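You operate a simulated robot arm through the tools that you are given. There is no shell and no other tool.

Carry out the task below with a simulated robot arm. There is one attempt and no reset: what you move stays moved.

## Task
Set the controls near the work spot. At the end: the bolt two is turned to tight; the bolt four is turned to tight; the bolt three is turned to tight; the bolt one is turned to tight; whatever was shut is shut again. Leave all else as you found it, and nothing knocked over.

It is judged by the outcome, as a careful person would: the job done as asked, and still so three seconds after it is handed in. It fails if anything else is knocked over, pushed out of place, dropped, spilled or broken.

## Robot
A 7-joint arm with a two-finger parallel gripper, fixed in place. Base frame: the origin is at the foot of the arm, x ahead of it, y to its left, z up; the work surface is at about z = 0. Units: m, degrees, N and s.
With the tool pointing down near the work surface it reaches from about 0.22 to 0.58 m from the base axis. Its first joint turns from -66.0 to 66.0 degrees. Payload 2.5 kg.
The tool frame sits at the grasp point between the pads (the TCP): z along the fingers, y along the line on which they close. The tips reach 0.023 m beyond it. The gripper opens to 0.094 m. The fingers are 0.038 m wide and 0.01 m thick; the gripper's body (0.054 by 0.096 m) begins 0.039 m behind the TCP.
Orientation is that of the tool frame in the base frame, as a unit quaternion [x, y, z, w]. With the fingers straight down and closing along the base's y, the tool's x points along the base's -x, its y along +y and its z along -z.

## Interface
- The arm moves only by the tool nudge_tool. Its argument "targets" is a list of rows, each an object (a shift or turn left out is 0, a gripper value left out holds the last) with "xyz": the shift along the base's x, y, z in units of 20 mm (1.0 is 20 mm), a list of three; "delta_rot": the turn, a rotation vector about the base's x, y, z in units of 8 degrees (1.0 is 8 degrees), a list of three; "jaw": the finger opening in m, from 0 to 0.094. In form: [{"xyz": [dx, dy, dz], "delta_rot": [ax, ay, az], "jaw": jaw}, ...]. A call has 1 to 20 rows; each row shifts and turns the commanded pose from where the row before left it. A call with a number of a shift or a turn outside -1 to 1 is refused whole. Each row takes 0.2 s and may step no farther than 0.05 m and 8.6 degrees from the row before; otherwise, or with a gripper value out of range, the whole call is refused. Where a pose cannot be reached the arm comes as near as it can. A force on the tool above 40 N (or 10 N above the force at the start of the call, whichever is more), or a blocked arm, ends the call early, and 0.2 s more pass. The fingers move at their own pace (about 0.108 m/s each) and stop on an object; they squeeze with about 28 N. The grip force told is the motor's: it shows also when the fingers shut on nothing. Time passes only in rows, and 0.2 s behind the last, so rows that do not move let the fingers close. It gives the time, the measured TCP pose, the force on the tool (base axes), the opening and the grip force at its end, in the units of the frame above (readings bear some noise), with the torque about the TCP (base axes, N m) and any sound that the robot's microphone picked up, and new pictures: "show" is both (left out), scene, wrist or none.
- Cameras (640 x 400 px; columns grow to the right, rows downward): "scene" is fixed at [0.1133, -0.402, 0.5457]; the picture's right is [0.88, -0.47, 0.00], its down [-0.26, -0.48, -0.84] and it looks along [0.40, 0.74, -0.54] (base axes); focal length 315 px, centre (320, 200). "wrist" rides on the gripper at [0.086, 0.016, -0.075] in the tool frame; the picture's right is [-0.18, 0.98, 0.00], its down [-0.58, -0.11, -0.81] and it looks along [-0.79, -0.15, 0.59] (tool axes); focal length 243 px, centre (320, 200). There is no depth. A picture from a camera that has moved, and an enlarged one, comes with that camera's place and axes in the base frame and with its lens.
- close_up(camera, box): a new picture of the part [left, top, right, bottom] of that camera's present view, enlarged. No time passes.
- job_done(): hands the job in; it is judged then, once.

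Nothing tells you positions but the pictures and the camera data. Unless the task says otherwise, let go and move clear before handing in.

The tools are called after "Emit:" as name(argument=value, ...) on one line, values as JSON. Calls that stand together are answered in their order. nudge_tool: Moves the arm, as the interface text tells. Its arguments: {"type":"object","properties":{"targets":{"type":"array","items":{"type":"object","properties":{"xyz":{"type":"array","items":{"type":"number"}},"delta_rot":{"type":"array","items":{"type":"number"}},"jaw":{"type":"number"}}}},"show":{"type":"string","enum":["both","scene","wrist","none"]}},"required":["targets"]} The other tools are called the same way: close_up (camera, box) takes an enlarged picture of a part of a camera's view; job_done () hands the job in.

At the start:

```text
t: 0.0
eef_pos: [0.4575, 0.0229, 0.2898]
tool_rot: [0.0, 1.0, 0.0, 0.0]
wrist_force: [-0.1, -0.3, -0.4]
ft_torque: [0.0, 0.01, 0.02]
width: 0.0941
gripper_force: 0.0
```

scene: 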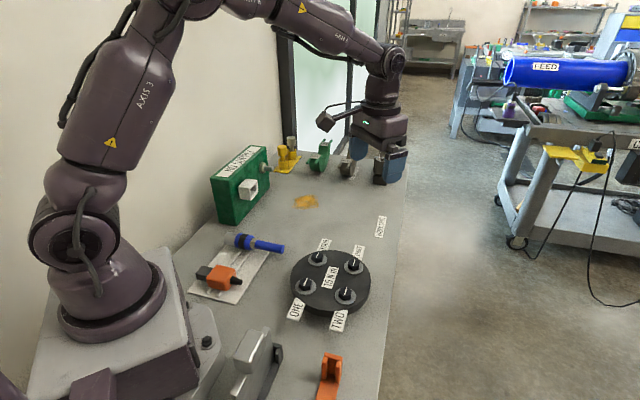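
wrist: 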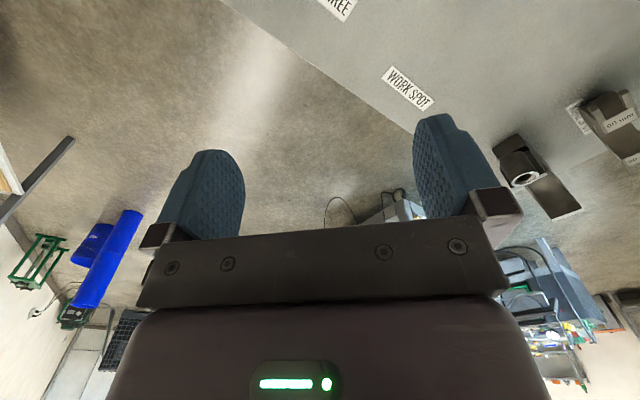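

I see a black round plate with four bolts labelled ONE to FOUR in front of the arm, and other items (screwdriver, orange items, green box) around. I'll look closer first.

Emit:
close_up(camera="scene", box=[270, 220, 400, 340])

Emit:
close_up(camera="scene", box=[180, 130, 340, 310])

Emit:
close_up(camera="scene", box=[200, 300, 400, 400])

Emit:
close_up(camera="scene", box=[260, 100, 420, 220])

```text
3.33 times, centred on (335, 280) of scene
camera zoom: at [0.1133, -0.402, 0.5457], right [0.88, -0.47, 0.0], down [-0.26, -0.48, -0.84], along [0.4, 0.74, -0.54], focal length 1051 px, centre (270, -67)
```

zoom: 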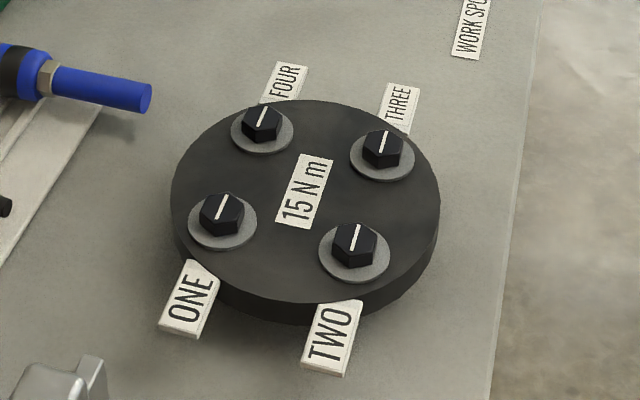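

```text
2.22 times, centred on (260, 220) of scene
camera zoom: at [0.1133, -0.402, 0.5457], right [0.88, -0.47, 0.0], down [-0.26, -0.48, -0.84], along [0.4, 0.74, -0.54], focal length 701 px, centre (453, 156)
```

zoom: 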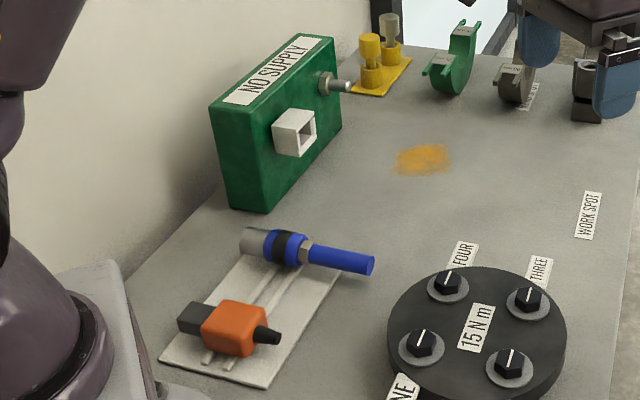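

```text
3.20 times, centred on (300, 350) of scene
camera zoom: at [0.1133, -0.402, 0.5457], right [0.88, -0.47, 0.0], down [-0.26, -0.48, -0.84], along [0.4, 0.74, -0.54], focal length 1009 px, centre (384, -280)
```

zoom: 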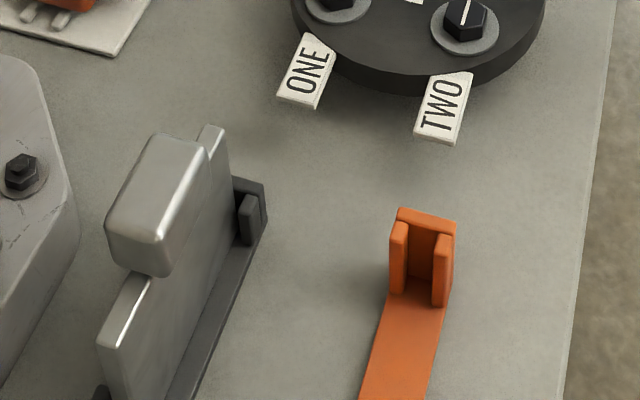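

```text
3.33 times, centred on (340, 160) of scene
camera zoom: at [0.1133, -0.402, 0.5457], right [0.88, -0.47, 0.0], down [-0.26, -0.48, -0.84], along [0.4, 0.74, -0.54], focal length 1051 px, centre (253, 333)
```

zoom: 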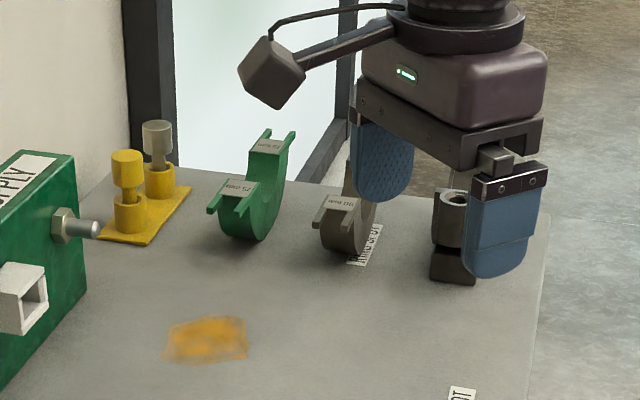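

The four bolts sit on the black disc at roughly (0.305,0.016), (0.365,-0.043), (0.427,0.018), (0.366,0.077). I'll raise the arm and pull it back so that the wrist camera can see the disc and the labels from above.

Emit:
nudge_tool(targets=[{"xyz": [-1, 0, 1]}, {"xyz": [-1, 0, 1]}, {"xyz": [-1, 0, 1]}, {"xyz": [-1, 0, 0.5]}, {"xyz": [-1, 0, 0]}, {"xyz": [-1, 0, 0]}, {"xyz": [-1, 0, 0]}, {"xyz": [-1, 0, 0]}, {"xyz": [-0.5, 0, 0]}])

```text
t: 2.0
eef_pos: [0.2867, 0.0238, 0.3594]
tool_rot: [0.0, 1.0, 0.0, 0.0]
wrist_force: [0.1, 0.2, -0.2]
ft_torque: [-0.01, -0.03, 0.0]
width: 0.0939
gripper_force: 0.0
camera wrist: at [0.2019, 0.0391, 0.4343], right [0.18, 0.98, 0.0], down [0.58, -0.11, 0.81], along [0.79, -0.15, -0.59], focal length 243 px, centre (320, 200)
```

scene: 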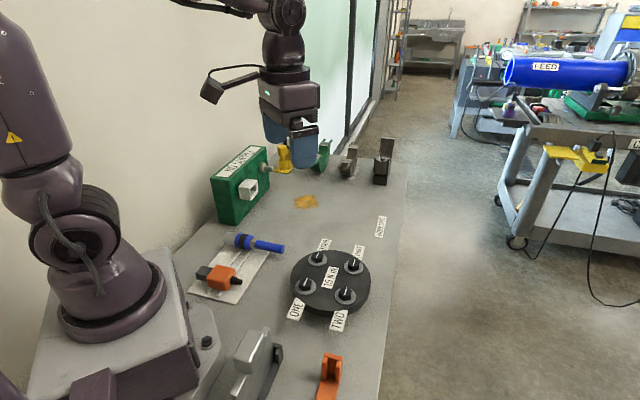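
wrist: 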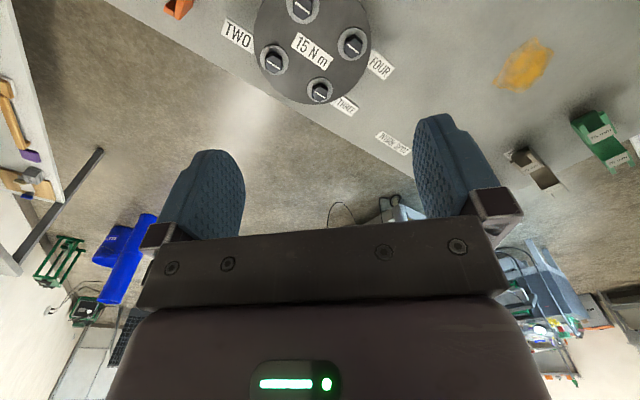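

The wrist view shows the disc at the top edge. I'll tilt the tool so the wrist camera looks more steeply down on the disc and the items around it.

Emit:
nudge_tool(targets=[{"delta_rot": [0, 1, 0]}, {"delta_rot": [0, 1, 0]}, {"delta_rot": [0, 1, 0]}, {"delta_rot": [0, 1, 0]}])

```text
t: 3.0
eef_pos: [0.2874, 0.0234, 0.3592]
tool_rot: [-0.001, 0.961, 0.0, -0.277]
wrist_force: [-0.7, -0.7, 0.1]
ft_torque: [0.03, -0.01, -0.02]
width: 0.094
gripper_force: 0.1
camera wrist: at [0.2558, 0.0384, 0.4689], right [0.16, 0.98, -0.1], down [0.92, -0.11, 0.37], along [0.36, -0.15, -0.92], focal length 243 px, centre (320, 200)
```

scene: 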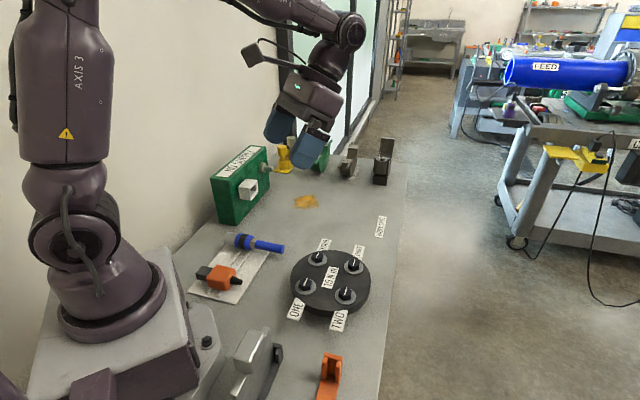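
wrist: 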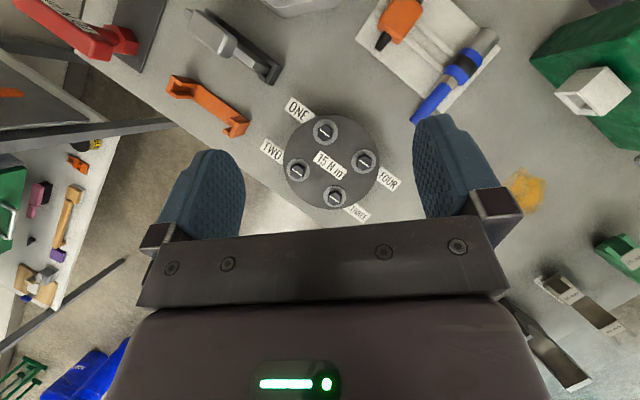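

Emit:
close_up(camera="wrist", box=[250, 80, 410, 230])

Emit:
close_up(camera="wrist", box=[350, 0, 510, 130])

Emit:
close_up(camera="wrist", box=[0, 0, 290, 150])

Emit:
close_up(camera="wrist", box=[480, 150, 640, 400])

```text
2.67 times, centred on (330, 155) of wrist
camera zoom: at [0.2558, 0.0384, 0.4689], right [0.16, 0.98, -0.1], down [0.92, -0.11, 0.37], along [0.36, -0.15, -0.92], focal length 647 px, centre (293, 320)
```

zoom: 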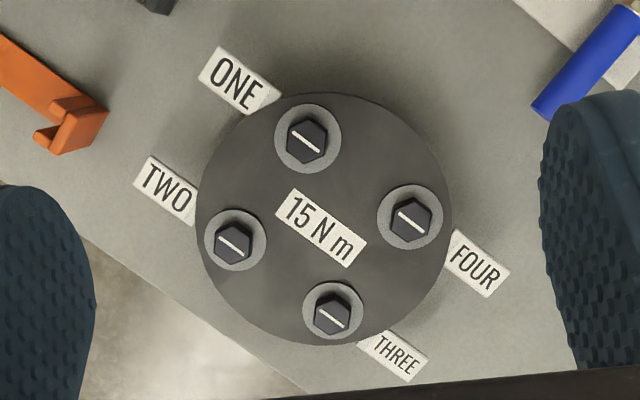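

```text
3.08 times, centred on (430, 65) of wrist
camera zoom: at [0.2558, 0.0384, 0.4689], right [0.16, 0.98, -0.1], down [0.92, -0.11, 0.37], along [0.36, -0.15, -0.92], focal length 746 px, centre (-18, 615)
```

zoom: 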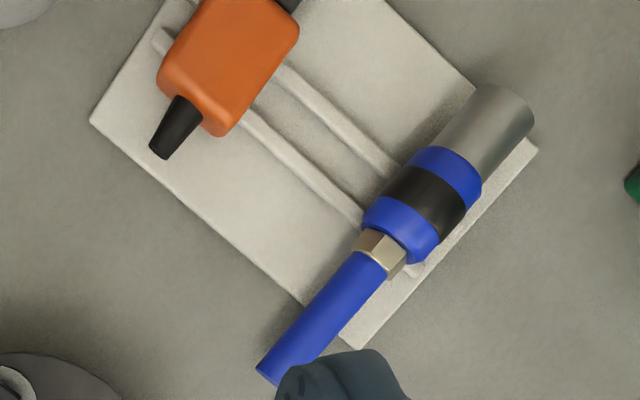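

```text
2.21 times, centred on (145, 75) of wrist
camera zoom: at [0.2558, 0.0384, 0.4689], right [0.16, 0.98, -0.1], down [0.92, -0.11, 0.37], along [0.36, -0.15, -0.92], focal length 535 px, centre (706, 476)
```

zoom: 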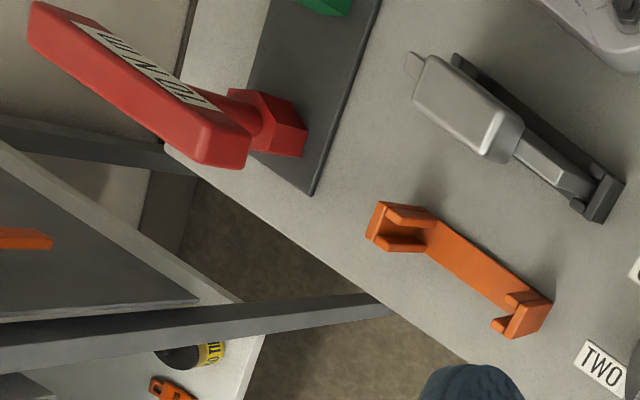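

```text
1.60 times, centred on (560, 275) of wrist
camera zoom: at [0.2558, 0.0384, 0.4689], right [0.16, 0.98, -0.1], down [0.92, -0.11, 0.37], along [0.36, -0.15, -0.92], focal length 388 px, centre (-64, 80)
```

zoom: 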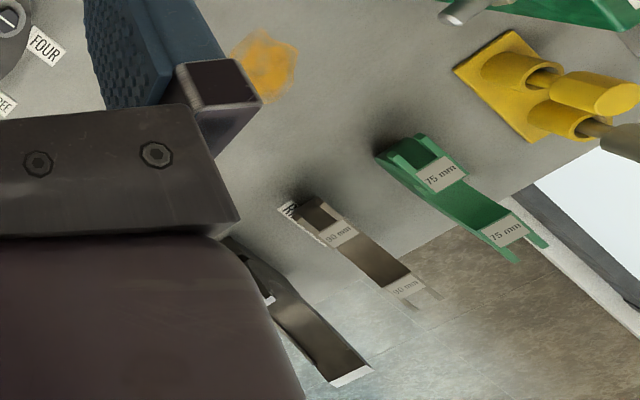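

Several gauges, fixtures and a red tool lie around. I need to look at the red labelled thing on the right-hand side (‑y), as it might be a wrench for the bolts.

Emit:
nudge_tool(targets=[{"xyz": [0, -1, 0]}, {"xyz": [0, -1, 0]}, {"xyz": [0, -1, 0]}, {"xyz": [0, -1, 0]}, {"xyz": [0, -1, 0]}, {"xyz": [0, -1, 0]}, {"xyz": [0, -1, 0]}, {"xyz": [0, -1, 0]}, {"xyz": [0, -1, 0]}, {"xyz": [0, -1, 0]}])

```text
t: 5.2
eef_pos: [0.2895, -0.1758, 0.3598]
tool_rot: [-0.001, 0.961, -0.001, -0.276]
wrist_force: [0.3, 0.8, -0.2]
ft_torque: [-0.01, 0.02, -0.03]
width: 0.0941
gripper_force: 0.0
camera wrist: at [0.2563, -0.1612, 0.4691], right [0.16, 0.98, -0.1], down [0.92, -0.11, 0.38], along [0.36, -0.15, -0.92], focal length 243 px, centre (320, 200)
```

scene: 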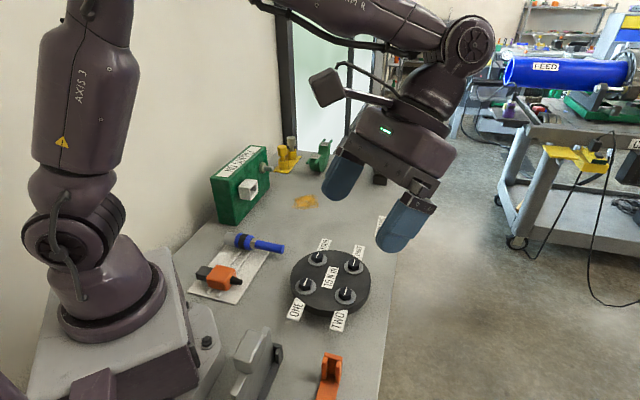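
wrist: 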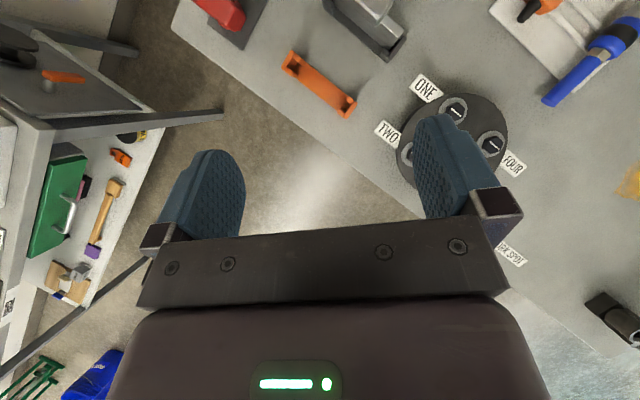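

I'll tilt further so the camera looks straight down and slightly back, to read the red thing's label.

Emit:
nudge_tool(targets=[{"delta_rot": [0, 1, 0]}, {"delta_rot": [0, 1, 0]}, {"delta_rot": [0, 1, 0]}, {"delta_rot": [0, 1, 0]}])

```text
t: 6.2
eef_pos: [0.286, -0.1778, 0.3562]
tool_rot: [-0.002, 0.87, 0.005, -0.492]
wrist_force: [0.0, -0.5, 0.4]
ft_torque: [0.0, -0.01, 0.03]
width: 0.0941
gripper_force: 0.0
out of reach, approached as far as the arm can: row 4
camera wrist: at [0.3084, -0.1637, 0.4691], right [0.1, 0.98, -0.15], down [0.99, -0.11, -0.08], along [-0.1, -0.14, -0.99], focal length 243 px, centre (320, 200)
```

scene: 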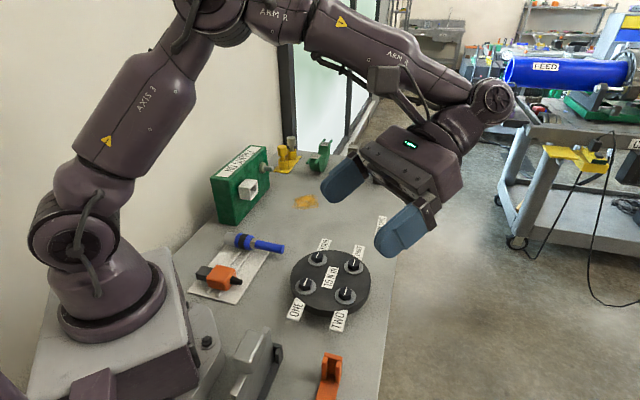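
wrist: 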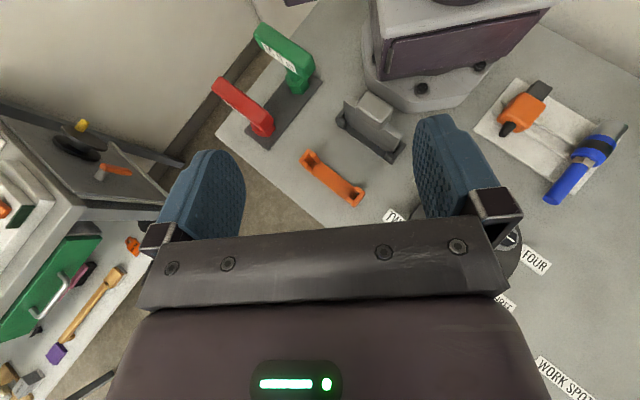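

Emit:
close_up(camera="wrist", box=[200, 10, 440, 210])

Emit:
close_up(camera="wrist", box=[460, 70, 640, 210])

Emit:
close_up(camera="wrist", box=[240, 10, 330, 90])

```text
2.00 times, centred on (320, 110) of wrist
camera zoom: at [0.3084, -0.1637, 0.4691], right [0.1, 0.98, -0.15], down [0.99, -0.11, -0.08], along [-0.1, -0.14, -0.99], focal length 485 px, centre (320, 380)
```

zoom: 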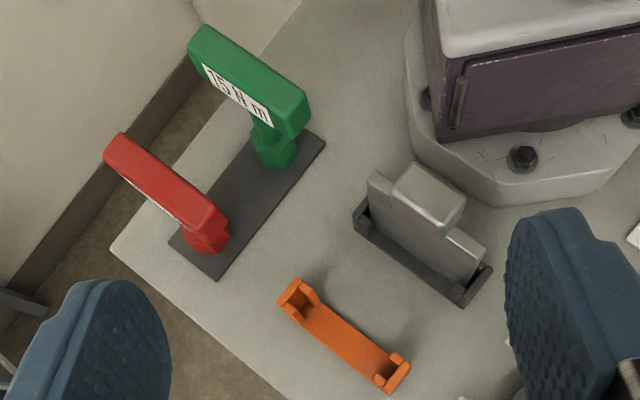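

```text
2.86 times, centred on (550, 140) of wrist
camera zoom: at [0.3084, -0.1637, 0.4691], right [0.1, 0.98, -0.15], down [0.99, -0.11, -0.08], along [-0.1, -0.14, -0.99], focal length 693 px, centre (-337, 371)
```

zoom: 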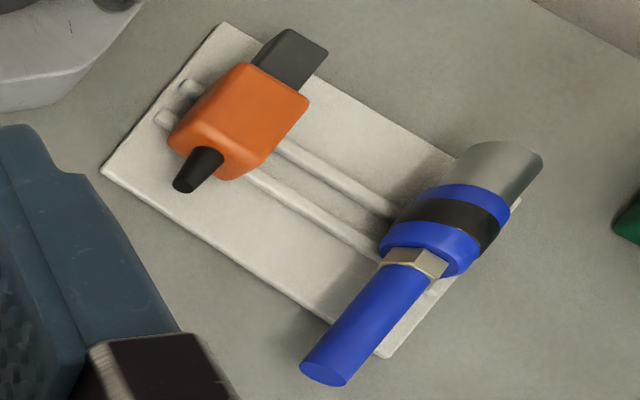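

```text
5.00 times, centred on (285, 50) of wrist
camera zoom: at [0.3084, -0.1637, 0.4691], right [0.1, 0.98, -0.15], down [0.99, -0.11, -0.08], along [-0.1, -0.14, -0.99], focal length 1213 px, centre (495, 950)
```

zoom: 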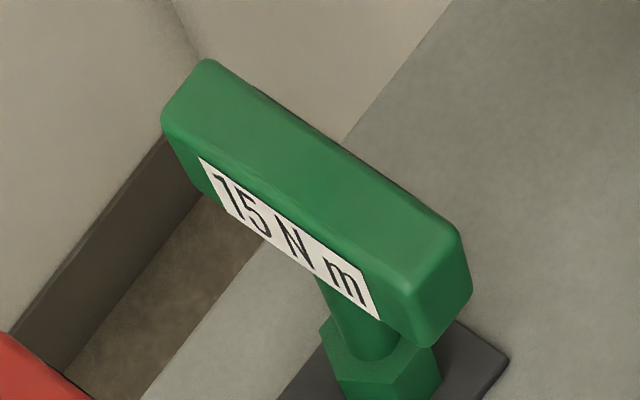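

The green T-handled key is labelled 15 N m, matching the disc's "15 N m" label, so it is the key for the bolts; the red one is another torque. I'll straighten the tool, turn it to face the key stand and look closer.

Emit:
nudge_tool(targets=[{"delta_rot": [0, -1, 0]}, {"delta_rot": [0, -1, 0]}, {"delta_rot": [0, -1, 0]}, {"delta_rot": [0, -1, 0]}, {"delta_rot": [0, -1, 0]}, {"delta_rot": [0, -1, 0]}, {"delta_rot": [0, -1, 0]}, {"delta_rot": [0, -1, 0]}], show="none")

Emit:
nudge_tool(targets=[{"delta_rot": [0, 0, -1]}, {"delta_rot": [0, 0, -1]}, {"delta_rot": [0, 0, -1]}, {"delta_rot": [0, 0, -1]}, {"delta_rot": [0, 0, -1]}, {"delta_rot": [0, 0, -1]}, {"delta_rot": [0, 0, -1]}, {"delta_rot": [0, 0, -1]}, {"delta_rot": [0, 0, -1]}])

```text
t: 8.0
eef_pos: [0.2876, -0.1799, 0.3558]
tool_rot: [-0.004, 0.999, 0.003, 0.045]
wrist_force: [0.8, 0.4, -0.3]
ft_torque: [-0.01, 0.0, 0.0]
width: 0.094
gripper_force: 0.0
```

```text
t: 10.0
eef_pos: [0.2863, -0.1778, 0.3569]
tool_rot: [0.586, 0.809, -0.023, 0.038]
wrist_force: [-0.3, 0.3, 0.3]
ft_torque: [0.01, 0.0, 0.01]
width: 0.0941
gripper_force: 0.0
camera wrist: at [0.2746, -0.0859, 0.4239], right [0.99, 0.13, 0.02], down [0.05, -0.52, 0.85], along [0.13, -0.84, -0.52], focal length 243 px, centre (320, 200)
```

scene: 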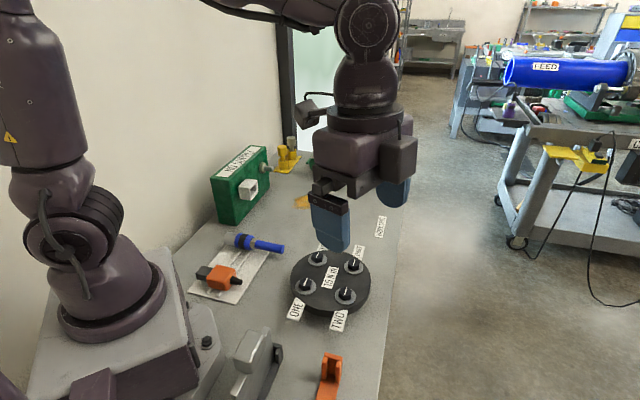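
wrist: 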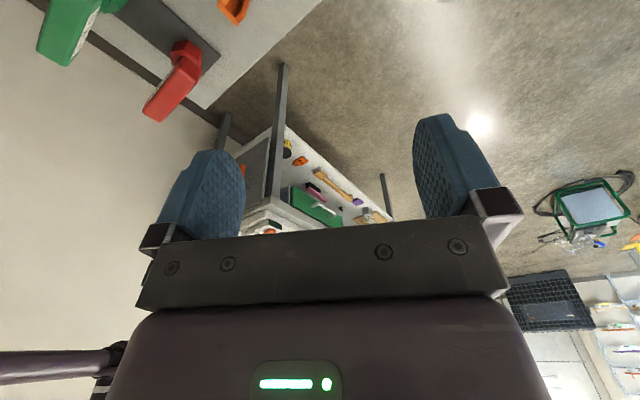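

The keys are now at the upper left of the wrist view. I'll correct the small tilt, turn further and back up toward the stand so that it is in front of the wrist camera.

Emit:
nudge_tool(targets=[{"xyz": [-0.85, -0.14, 0], "delta_rot": [0.59, 0.25, 0]}, {"xyz": [-0.85, -0.14, 0], "delta_rot": [0, 0, -0.9]}, {"xyz": [-0.85, -0.14, 0], "delta_rot": [0, 0, -0.9]}, {"xyz": [-0.85, -0.14, 0], "delta_rot": [0, 0, -0.9]}, {"xyz": [-0.85, -0.14, 0], "delta_rot": [0, 0, -0.9]}, {"xyz": [-0.85, -0.14, 0], "delta_rot": [0, 0, -0.9]}, {"xyz": [-0.85, -0.14, 0], "delta_rot": [0, 0, -0.9]}, {"xyz": [-0.85, -0.14, 0], "delta_rot": [0, 0, -0.9]}])

```text
t: 11.8
eef_pos: [0.1516, -0.2002, 0.3575]
tool_rot: [0.876, 0.483, 0.0, 0.001]
wrist_force: [0.5, 0.3, 0.5]
ft_torque: [0.02, 0.02, 0.0]
width: 0.0939
gripper_force: 0.1
camera wrist: at [0.2132, -0.1368, 0.4315], right [0.73, -0.68, 0.0], down [-0.4, -0.43, 0.81], along [-0.55, -0.59, -0.59], focal length 243 px, centre (320, 200)
```

scene: 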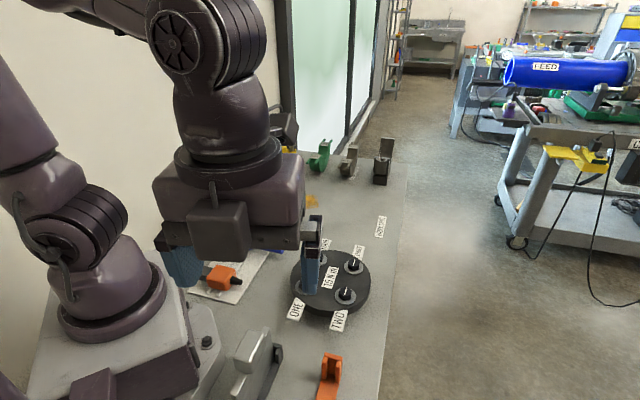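
wrist: 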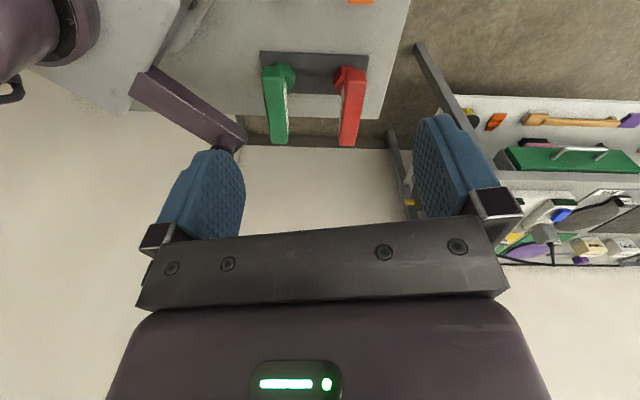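

Emit:
close_up(camera="wrist", box=[220, 20, 400, 160])

```text
2.86 times, centred on (310, 90) of wrist
camera zoom: at [0.2132, -0.1368, 0.4315], right [0.73, -0.68, 0.0], down [-0.4, -0.43, 0.81], along [-0.55, -0.59, -0.59], focal length 693 px, centre (349, 514)
```

zoom: 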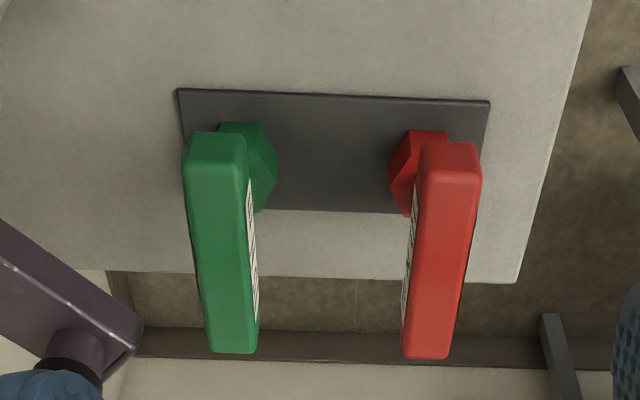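

The green key stands at about (0.023,-0.247) with its handle top near z≈0.11, handle running along the 45° diagonal. A purple bar close to it needs checking, so I'll take close-ups and another viewpoint.

Emit:
close_up(camera="wrist", box=[0, 0, 300, 200])

Emit:
close_up(camera="scene", box=[0, 300, 260, 400])

```text
2.00 times, centred on (150, 100) of wrist
camera zoom: at [0.2132, -0.1368, 0.4315], right [0.73, -0.68, 0.0], down [-0.4, -0.43, 0.81], along [-0.55, -0.59, -0.59], focal length 485 px, centre (660, 400)
```

zoom: 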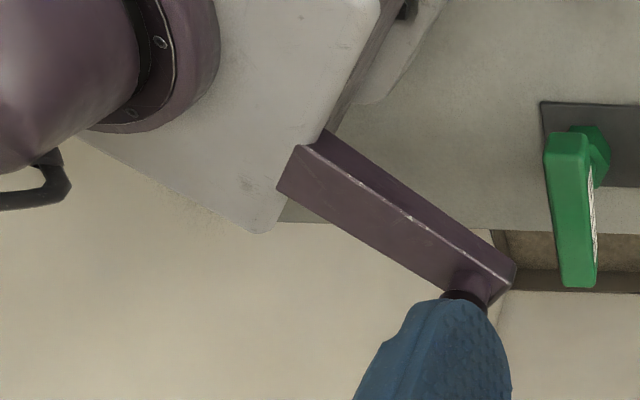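

```text
2.46 times, centred on (130, 350) of scene
camera zoom: at [0.1134, -0.402, 0.5457], right [0.88, -0.47, 0.0], down [-0.26, -0.48, -0.84], along [0.4, 0.74, -0.54], focal length 776 px, centre (788, -169)
```

zoom: 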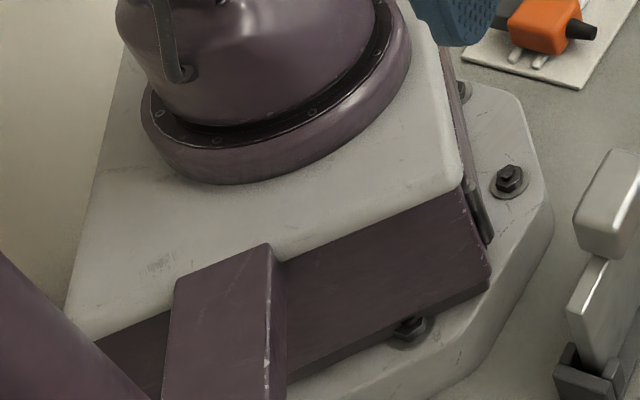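

The purple bar carries a mast at about (-0.04,-0.21), right beside the key, so I plan to grip the green handle near its inner end, away from the mast. I'll turn the fingers across the handle and come part-way nearer.

Emit:
nudge_tool(targets=[{"xyz": [-0.8, -0.14, -0.5], "delta_rot": [0, 0, -0.8]}, {"xyz": [-0.8, -0.14, -0.8], "delta_rot": [0, 0, -0.79]}, {"xyz": [-0.8, -0.14, -0.8]}, {"xyz": [-0.8, -0.14, -0.8]}])

```text
t: 12.8
eef_pos: [0.0883, -0.2103, 0.2978]
tool_rot: [0.923, 0.386, 0.001, 0.0]
wrist_force: [0.4, -0.5, -0.3]
ft_torque: [0.03, 0.0, 0.0]
width: 0.094
gripper_force: 0.0
camera wrist: at [0.1621, -0.1614, 0.3732], right [0.57, -0.82, 0.0], down [-0.49, -0.34, 0.81], along [-0.66, -0.46, -0.59], focal length 243 px, centre (320, 200)
```

scene: 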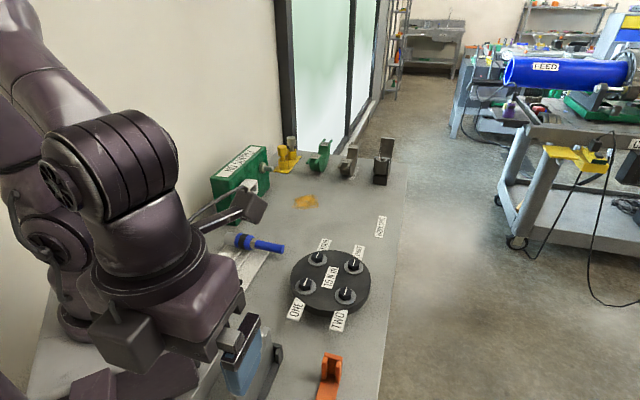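
wrist: 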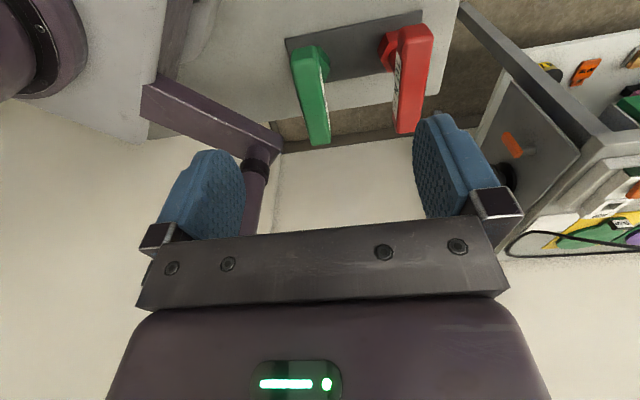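

The bar's end is at about (-0.015,-0.23) and the mast at (-0.04,-0.215). I'll come down above the inner end of the green handle, stopping with the fingertips above its top.

Emit:
nudge_tool(targets=[{"xyz": [-0.245, -0.055, -0.985], "jaw": 0.075}, {"xyz": [-0.245, -0.055, -0.985]}, {"xyz": [-0.245, -0.055, -0.985]}, {"xyz": [-0.245, -0.055, -0.985]}, {"xyz": [-0.245, -0.055, -0.985]}, {"xyz": [-0.245, -0.055, -0.985]}, {"xyz": [-0.245, -0.055, -0.985]}])

```text
t: 14.4
eef_pos: [0.0518, -0.2198, 0.1612]
tool_rot: [0.923, 0.385, 0.0, 0.0]
wrist_force: [-0.5, -0.2, -0.1]
ft_torque: [0.04, 0.03, -0.01]
width: 0.0751
gripper_force: 0.1
camera wrist: at [0.1263, -0.1702, 0.2357], right [0.57, -0.82, 0.0], down [-0.49, -0.34, 0.81], along [-0.66, -0.46, -0.59], focal length 243 px, centre (320, 200)
```

scene: 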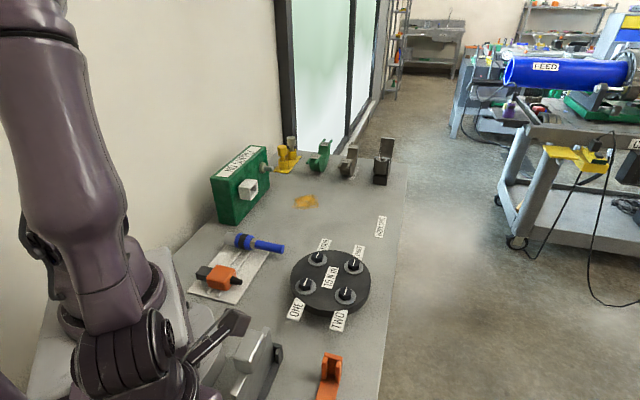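
wrist: 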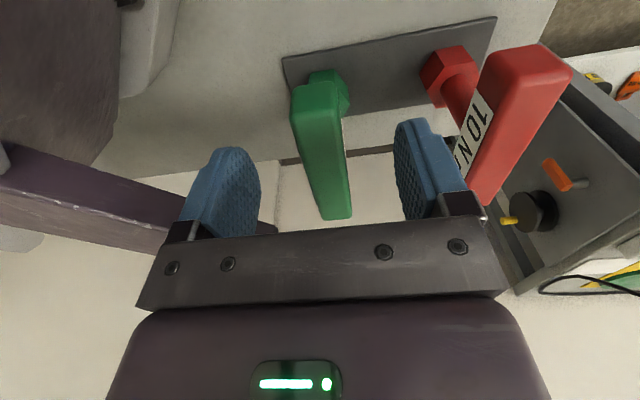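

The green handle is right under the fingers. Before descending, I'll check the clearance of the wrist camera box to the grey fixture beside it.

Emit:
close_up(camera="scene", box=[130, 270, 310, 400])

Emit:
close_up(camera="wrist", box=[200, 40, 460, 250])

```text
3.08 times, centred on (220, 335) of scene
camera zoom: at [0.1133, -0.402, 0.5457], right [0.88, -0.47, 0.0], down [-0.26, -0.48, -0.84], along [0.4, 0.74, -0.54], focal length 970 px, centre (628, -215)
```

zoom: 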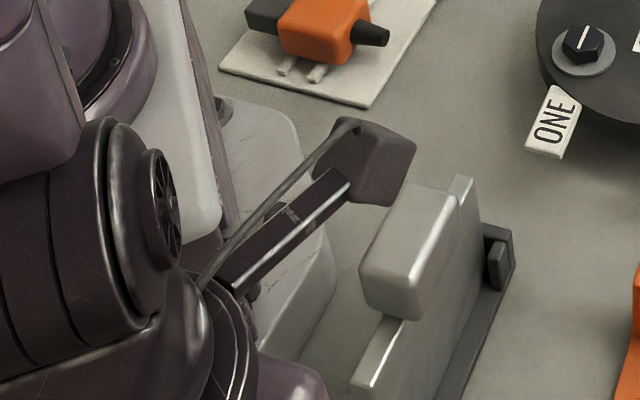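

```text
1.90 times, centred on (330, 145) of wrist
camera zoom: at [0.1263, -0.1702, 0.2357], right [0.57, -0.82, 0.0], down [-0.49, -0.34, 0.81], along [-0.66, -0.46, -0.59], focal length 462 px, centre (301, 305)
```

zoom: 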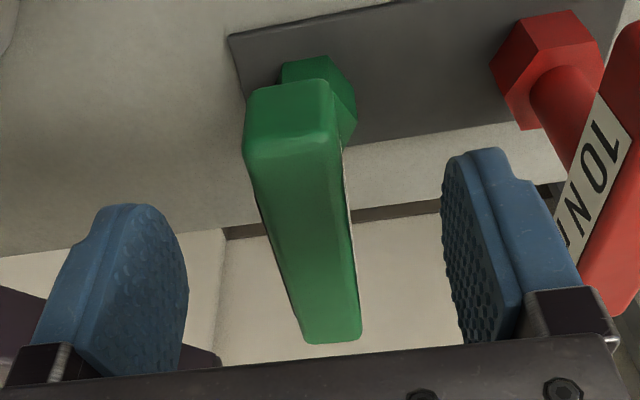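

The grey fixture's top (~0.135 m) stays below the wrist camera box, and the gripper body should clear the bar by about 1 cm. I'll descend carefully onto the handle's inner end.

Emit:
nudge_tool(targets=[{"xyz": [0, 0, -0.7]}, {"xyz": [0, 0, -0.7]}, {"xyz": [0, 0, -0.7]}, {"xyz": [0, 0, -0.65]}])

```text
t: 15.4
eef_pos: [0.0511, -0.2192, 0.1049]
tool_rot: [0.923, 0.384, 0.0, 0.0]
wrist_force: [-0.1, 0.5, 0.2]
ft_torque: [0.0, 0.0, 0.01]
width: 0.0751
gripper_force: 0.2
camera wrist: at [0.1261, -0.1702, 0.1803], right [0.57, -0.82, 0.0], down [-0.49, -0.34, 0.81], along [-0.66, -0.46, -0.59], focal length 243 px, centre (320, 200)
```

scene: 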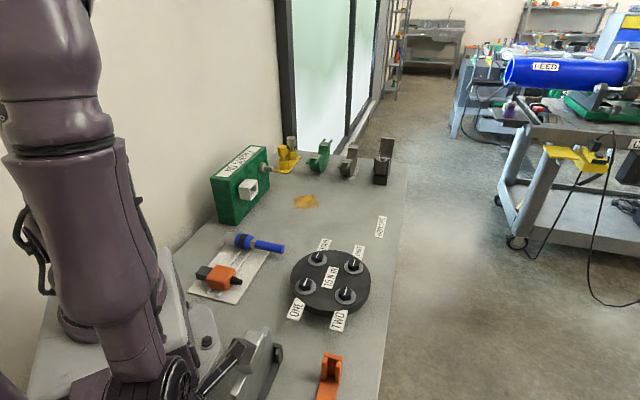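
wrist: 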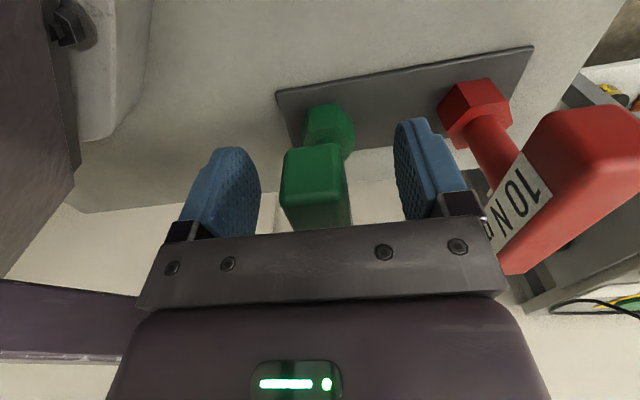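

The handle's inner end sits between the fingers, about 2–3 mm left of centre. I'll centre and close gently on it.

Emit:
nudge_tool(targets=[{"xyz": [-0.07, 0.1, 0]}, {"xyz": [0, 0, 0], "jaw": 0.04}, {"jaw": 0.0}, {"jaw": 0.0}, {"jaw": 0.0}])

```text
t: 16.6
eef_pos: [0.0512, -0.2174, 0.1057]
tool_rot: [0.923, 0.385, 0.001, 0.0]
wrist_force: [-0.5, 0.4, -0.3]
ft_torque: [0.05, -0.11, -0.01]
width: 0.0279
gripper_force: 28.3
camera wrist: at [0.1252, -0.168, 0.1808], right [0.57, -0.82, 0.0], down [-0.49, -0.34, 0.81], along [-0.66, -0.46, -0.59], focal length 243 px, centre (320, 200)
```

scene: 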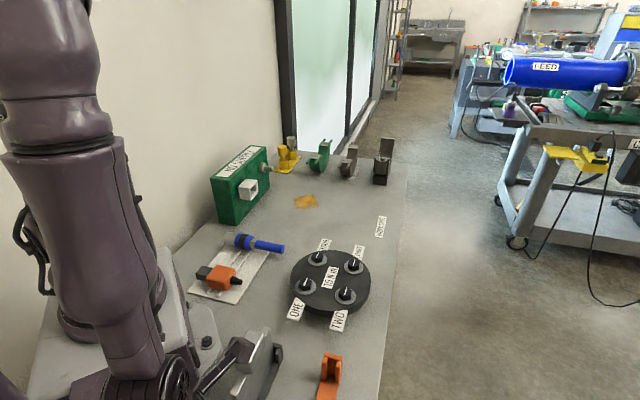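
wrist: 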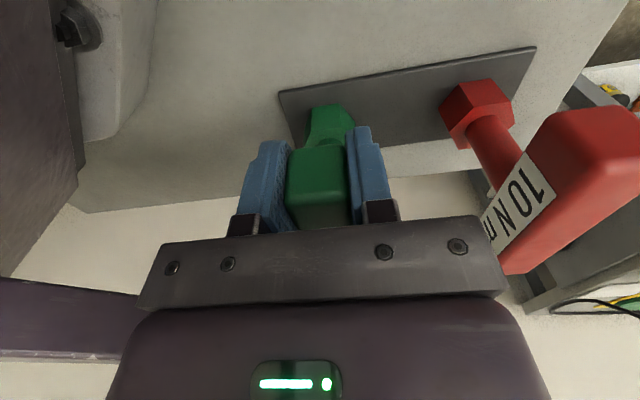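

The handle is gripped (0.028 m wide, 28 N). I'll lift straight up a little and check the weight and whether the key comes free cleanly.

Emit:
nudge_tool(targets=[{"xyz": [0, 0, 0.3], "jaw": 0}, {"xyz": [0, 0, 0.5], "jaw": 0}, {"xyz": [0, 0, 0.7]}, {"xyz": [0, 0, 0.7]}])

```text
t: 17.6
eef_pos: [0.0508, -0.2181, 0.1484]
tool_rot: [0.923, 0.384, 0.0, -0.002]
wrist_force: [-0.3, 0.6, -2.6]
ft_torque: [0.06, -0.1, 0.0]
width: 0.0281
gripper_force: 28.4
camera wrist: at [0.1256, -0.1688, 0.2244], right [0.57, -0.82, 0.0], down [-0.49, -0.34, 0.81], along [-0.66, -0.46, -0.59], focal length 243 px, centre (320, 200)
```

scene: 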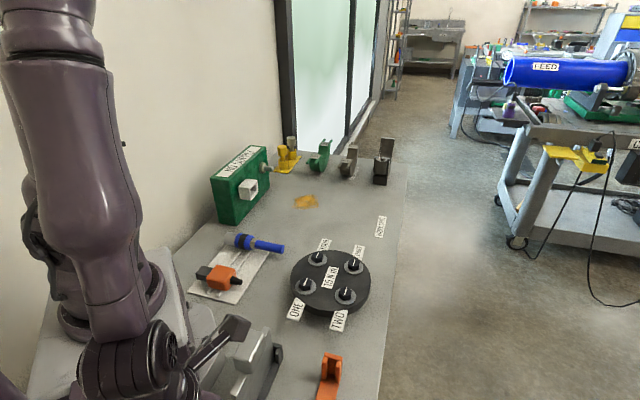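
wrist: 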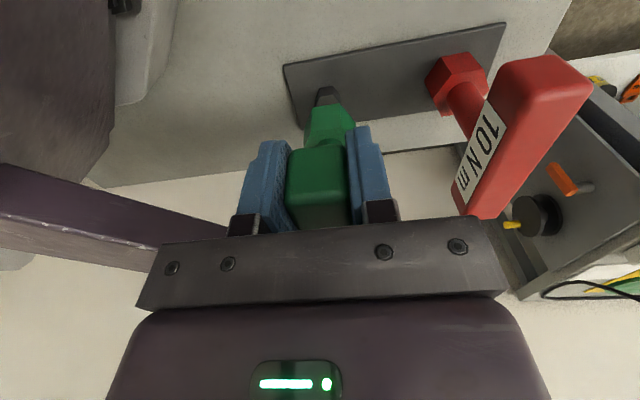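

The key is free of its post (weight ≈2.6 N) and hangs upright. I'll lift it well clear of everything.

Emit:
nudge_tool(targets=[{"xyz": [0, 0, 0.8]}, {"xyz": [0, 0, 0.9]}, {"xyz": [0, 0, 0.9]}, {"xyz": [0, 0, 0.9]}, {"xyz": [0, 0, 0.9]}, {"xyz": [0, 0, 0.9]}, {"xyz": [0, 0, 0.8]}])

Emit:
close_up(camera="wrist", box=[220, 20, 420, 240])

```text
t: 19.2
eef_pos: [0.0502, -0.2178, 0.2711]
tool_rot: [0.923, 0.385, 0.0, 0.0]
wrist_force: [0.2, 0.3, -3.1]
ft_torque: [0.08, -0.1, 0.01]
width: 0.028
gripper_force: 27.6
camera wrist: at [0.1255, -0.1685, 0.3459], right [0.57, -0.82, 0.0], down [-0.49, -0.34, 0.81], along [-0.66, -0.46, -0.59], focal length 243 px, centre (320, 200)
```

scene: 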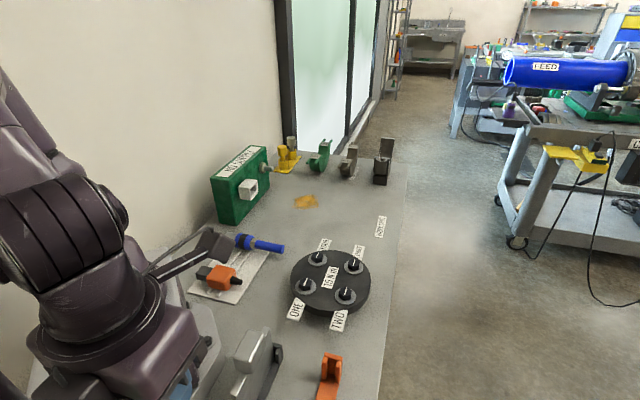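
wrist: 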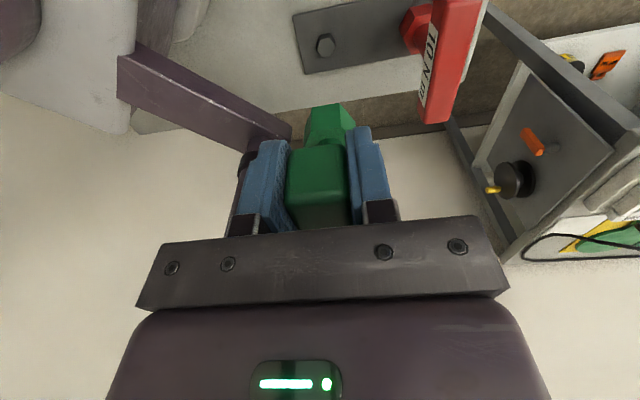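

```text
1.82 times, centred on (320, 130) of wrist
camera zoom: at [0.1255, -0.1685, 0.3459], right [0.57, -0.82, 0.0], down [-0.49, -0.34, 0.81], along [-0.66, -0.46, -0.59], focal length 441 px, centre (320, 327)
```

zoom: 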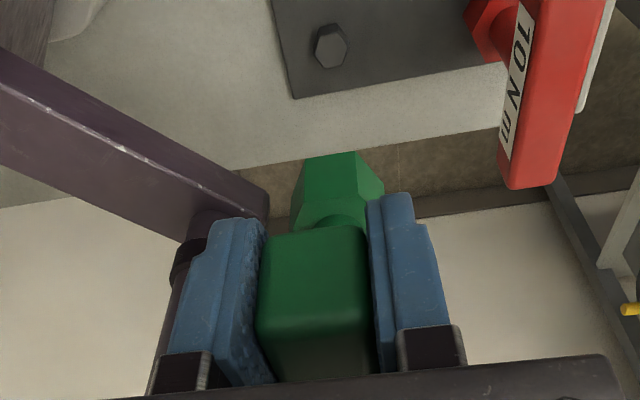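

The green key is held upright with its socket about 0.042 m beyond the grip and about 0.098 m below it. All bolt marks lie near the 45° diagonal. I'll carry the key away from the mast, then swing it round toward the disc at safe height.

Emit:
nudge_tool(targets=[{"xyz": [0.9, 0.1, 0.3]}, {"xyz": [0.9, 0.1, 0.3]}, {"xyz": [0.9, 0.1, 0.3]}, {"xyz": [0.6, 0.4, 0.2], "delta_rot": [0, 0, 0.9]}, {"xyz": [0.6, 0.5, 0.2], "delta_rot": [0, 0, 0.95]}, {"xyz": [0.5, 0.55, 0.1], "delta_rot": [0, 0, 0.95]}, {"xyz": [0.5, 0.55, 0.1], "delta_rot": [0, 0, 0.95]}, {"xyz": [0.5, 0.55, 0.1], "delta_rot": [0, 0, 0.95]}, {"xyz": [0.5, 0.55, 0.1], "delta_rot": [0, 0, 0.95]}, {"xyz": [0.5, 0.55, 0.1], "delta_rot": [0, 0, 0.95]}])

```text
t: 21.4
eef_pos: [0.1784, -0.1389, 0.3074]
tool_rot: [0.655, 0.756, 0.001, 0.0]
wrist_force: [0.2, -0.7, -2.6]
ft_torque: [0.12, 0.03, 0.02]
width: 0.028
gripper_force: 28.2
camera wrist: at [0.1845, -0.0516, 0.383], right [1.0, -0.04, 0.0], down [-0.03, -0.59, 0.81], along [-0.03, -0.81, -0.59], focal length 243 px, centre (320, 200)
```

scene: 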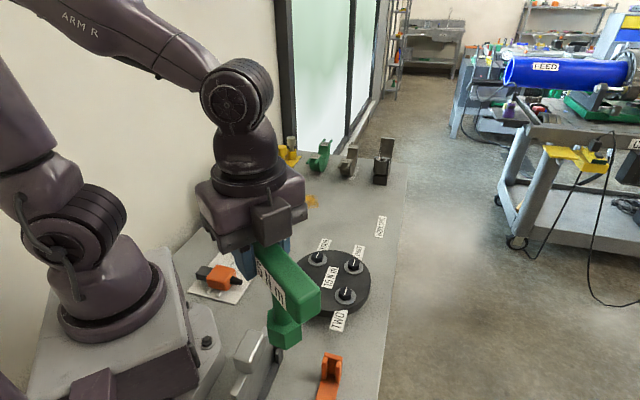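
wrist: 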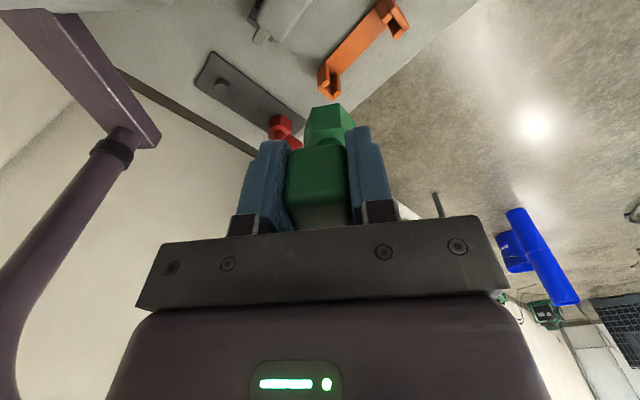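

The swing is going fine. I'll continue around so the wrist camera faces forward over the disc.

Emit:
nudge_tool(targets=[{"xyz": [0.4, 0.49, 0.125], "delta_rot": [0, 0, 0.928]}, {"xyz": [0.4, 0.49, 0.125], "delta_rot": [0, 0, 0.928]}, {"xyz": [0.4, 0.49, 0.125], "delta_rot": [0, 0, 0.928]}, {"xyz": [0.4, 0.49, 0.125], "delta_rot": [0, 0, 0.928]}, {"xyz": [0.4, 0.49, 0.125], "delta_rot": [0, 0, 0.928]}, {"xyz": [0.4, 0.49, 0.125], "delta_rot": [0, 0, 0.928]}, {"xyz": [0.4, 0.49, 0.125], "delta_rot": [0, 0, 0.928]}, {"xyz": [0.4, 0.49, 0.125], "delta_rot": [0, 0, 0.928]}, {"xyz": [0.4, 0.49, 0.125], "delta_rot": [0, 0, 0.928]}])

Emit:
close_up(camera="wrist", box=[240, 0, 440, 200])

Emit:
close_up(camera="scene", box=[280, 230, 390, 330])

```text
t: 23.4
eef_pos: [0.2503, -0.0515, 0.3293]
tool_rot: [0.131, 0.991, 0.0, 0.0]
wrist_force: [0.7, 0.4, -2.1]
ft_torque: [0.05, 0.14, 0.01]
width: 0.028
gripper_force: 27.6
camera wrist: at [0.1737, -0.014, 0.4042], right [0.43, 0.9, 0.0], down [0.53, -0.26, 0.81], along [0.73, -0.35, -0.59], focal length 243 px, centre (320, 200)
```

scene: 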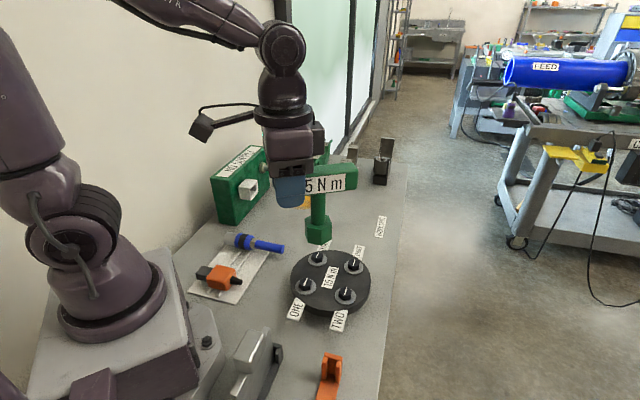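
wrist: 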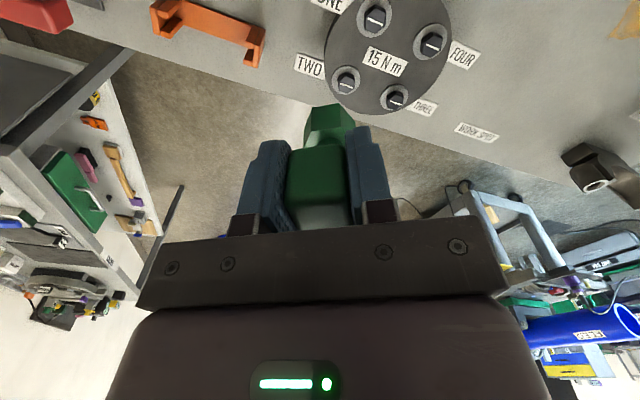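

```text
2.00 times, centred on (340, 100) of wrist
camera zoom: at [0.1737, -0.014, 0.4042], right [0.43, 0.9, 0.0], down [0.53, -0.26, 0.81], along [0.73, -0.35, -0.59], focal length 485 px, centre (280, 400)
```

zoom: 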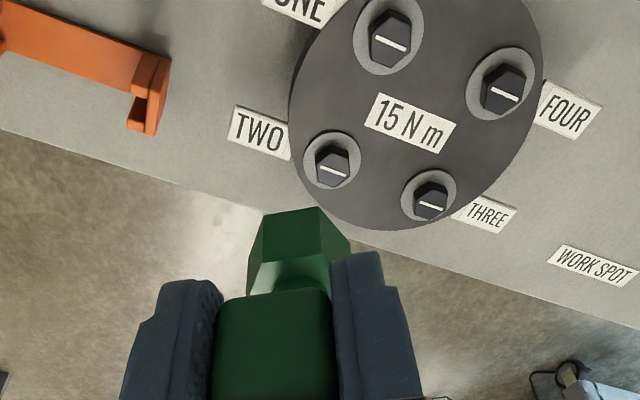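

```text
4.00 times, centred on (335, 280) of scene
camera zoom: at [0.1133, -0.402, 0.5457], right [0.88, -0.47, 0.0], down [-0.26, -0.48, -0.84], along [0.4, 0.74, -0.54], focal length 1261 px, centre (260, -120)
```

zoom: 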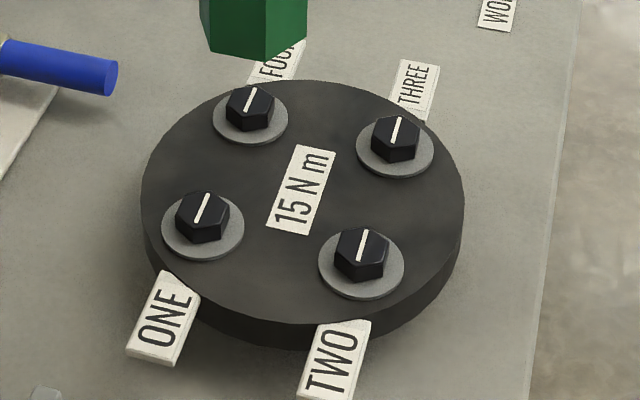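

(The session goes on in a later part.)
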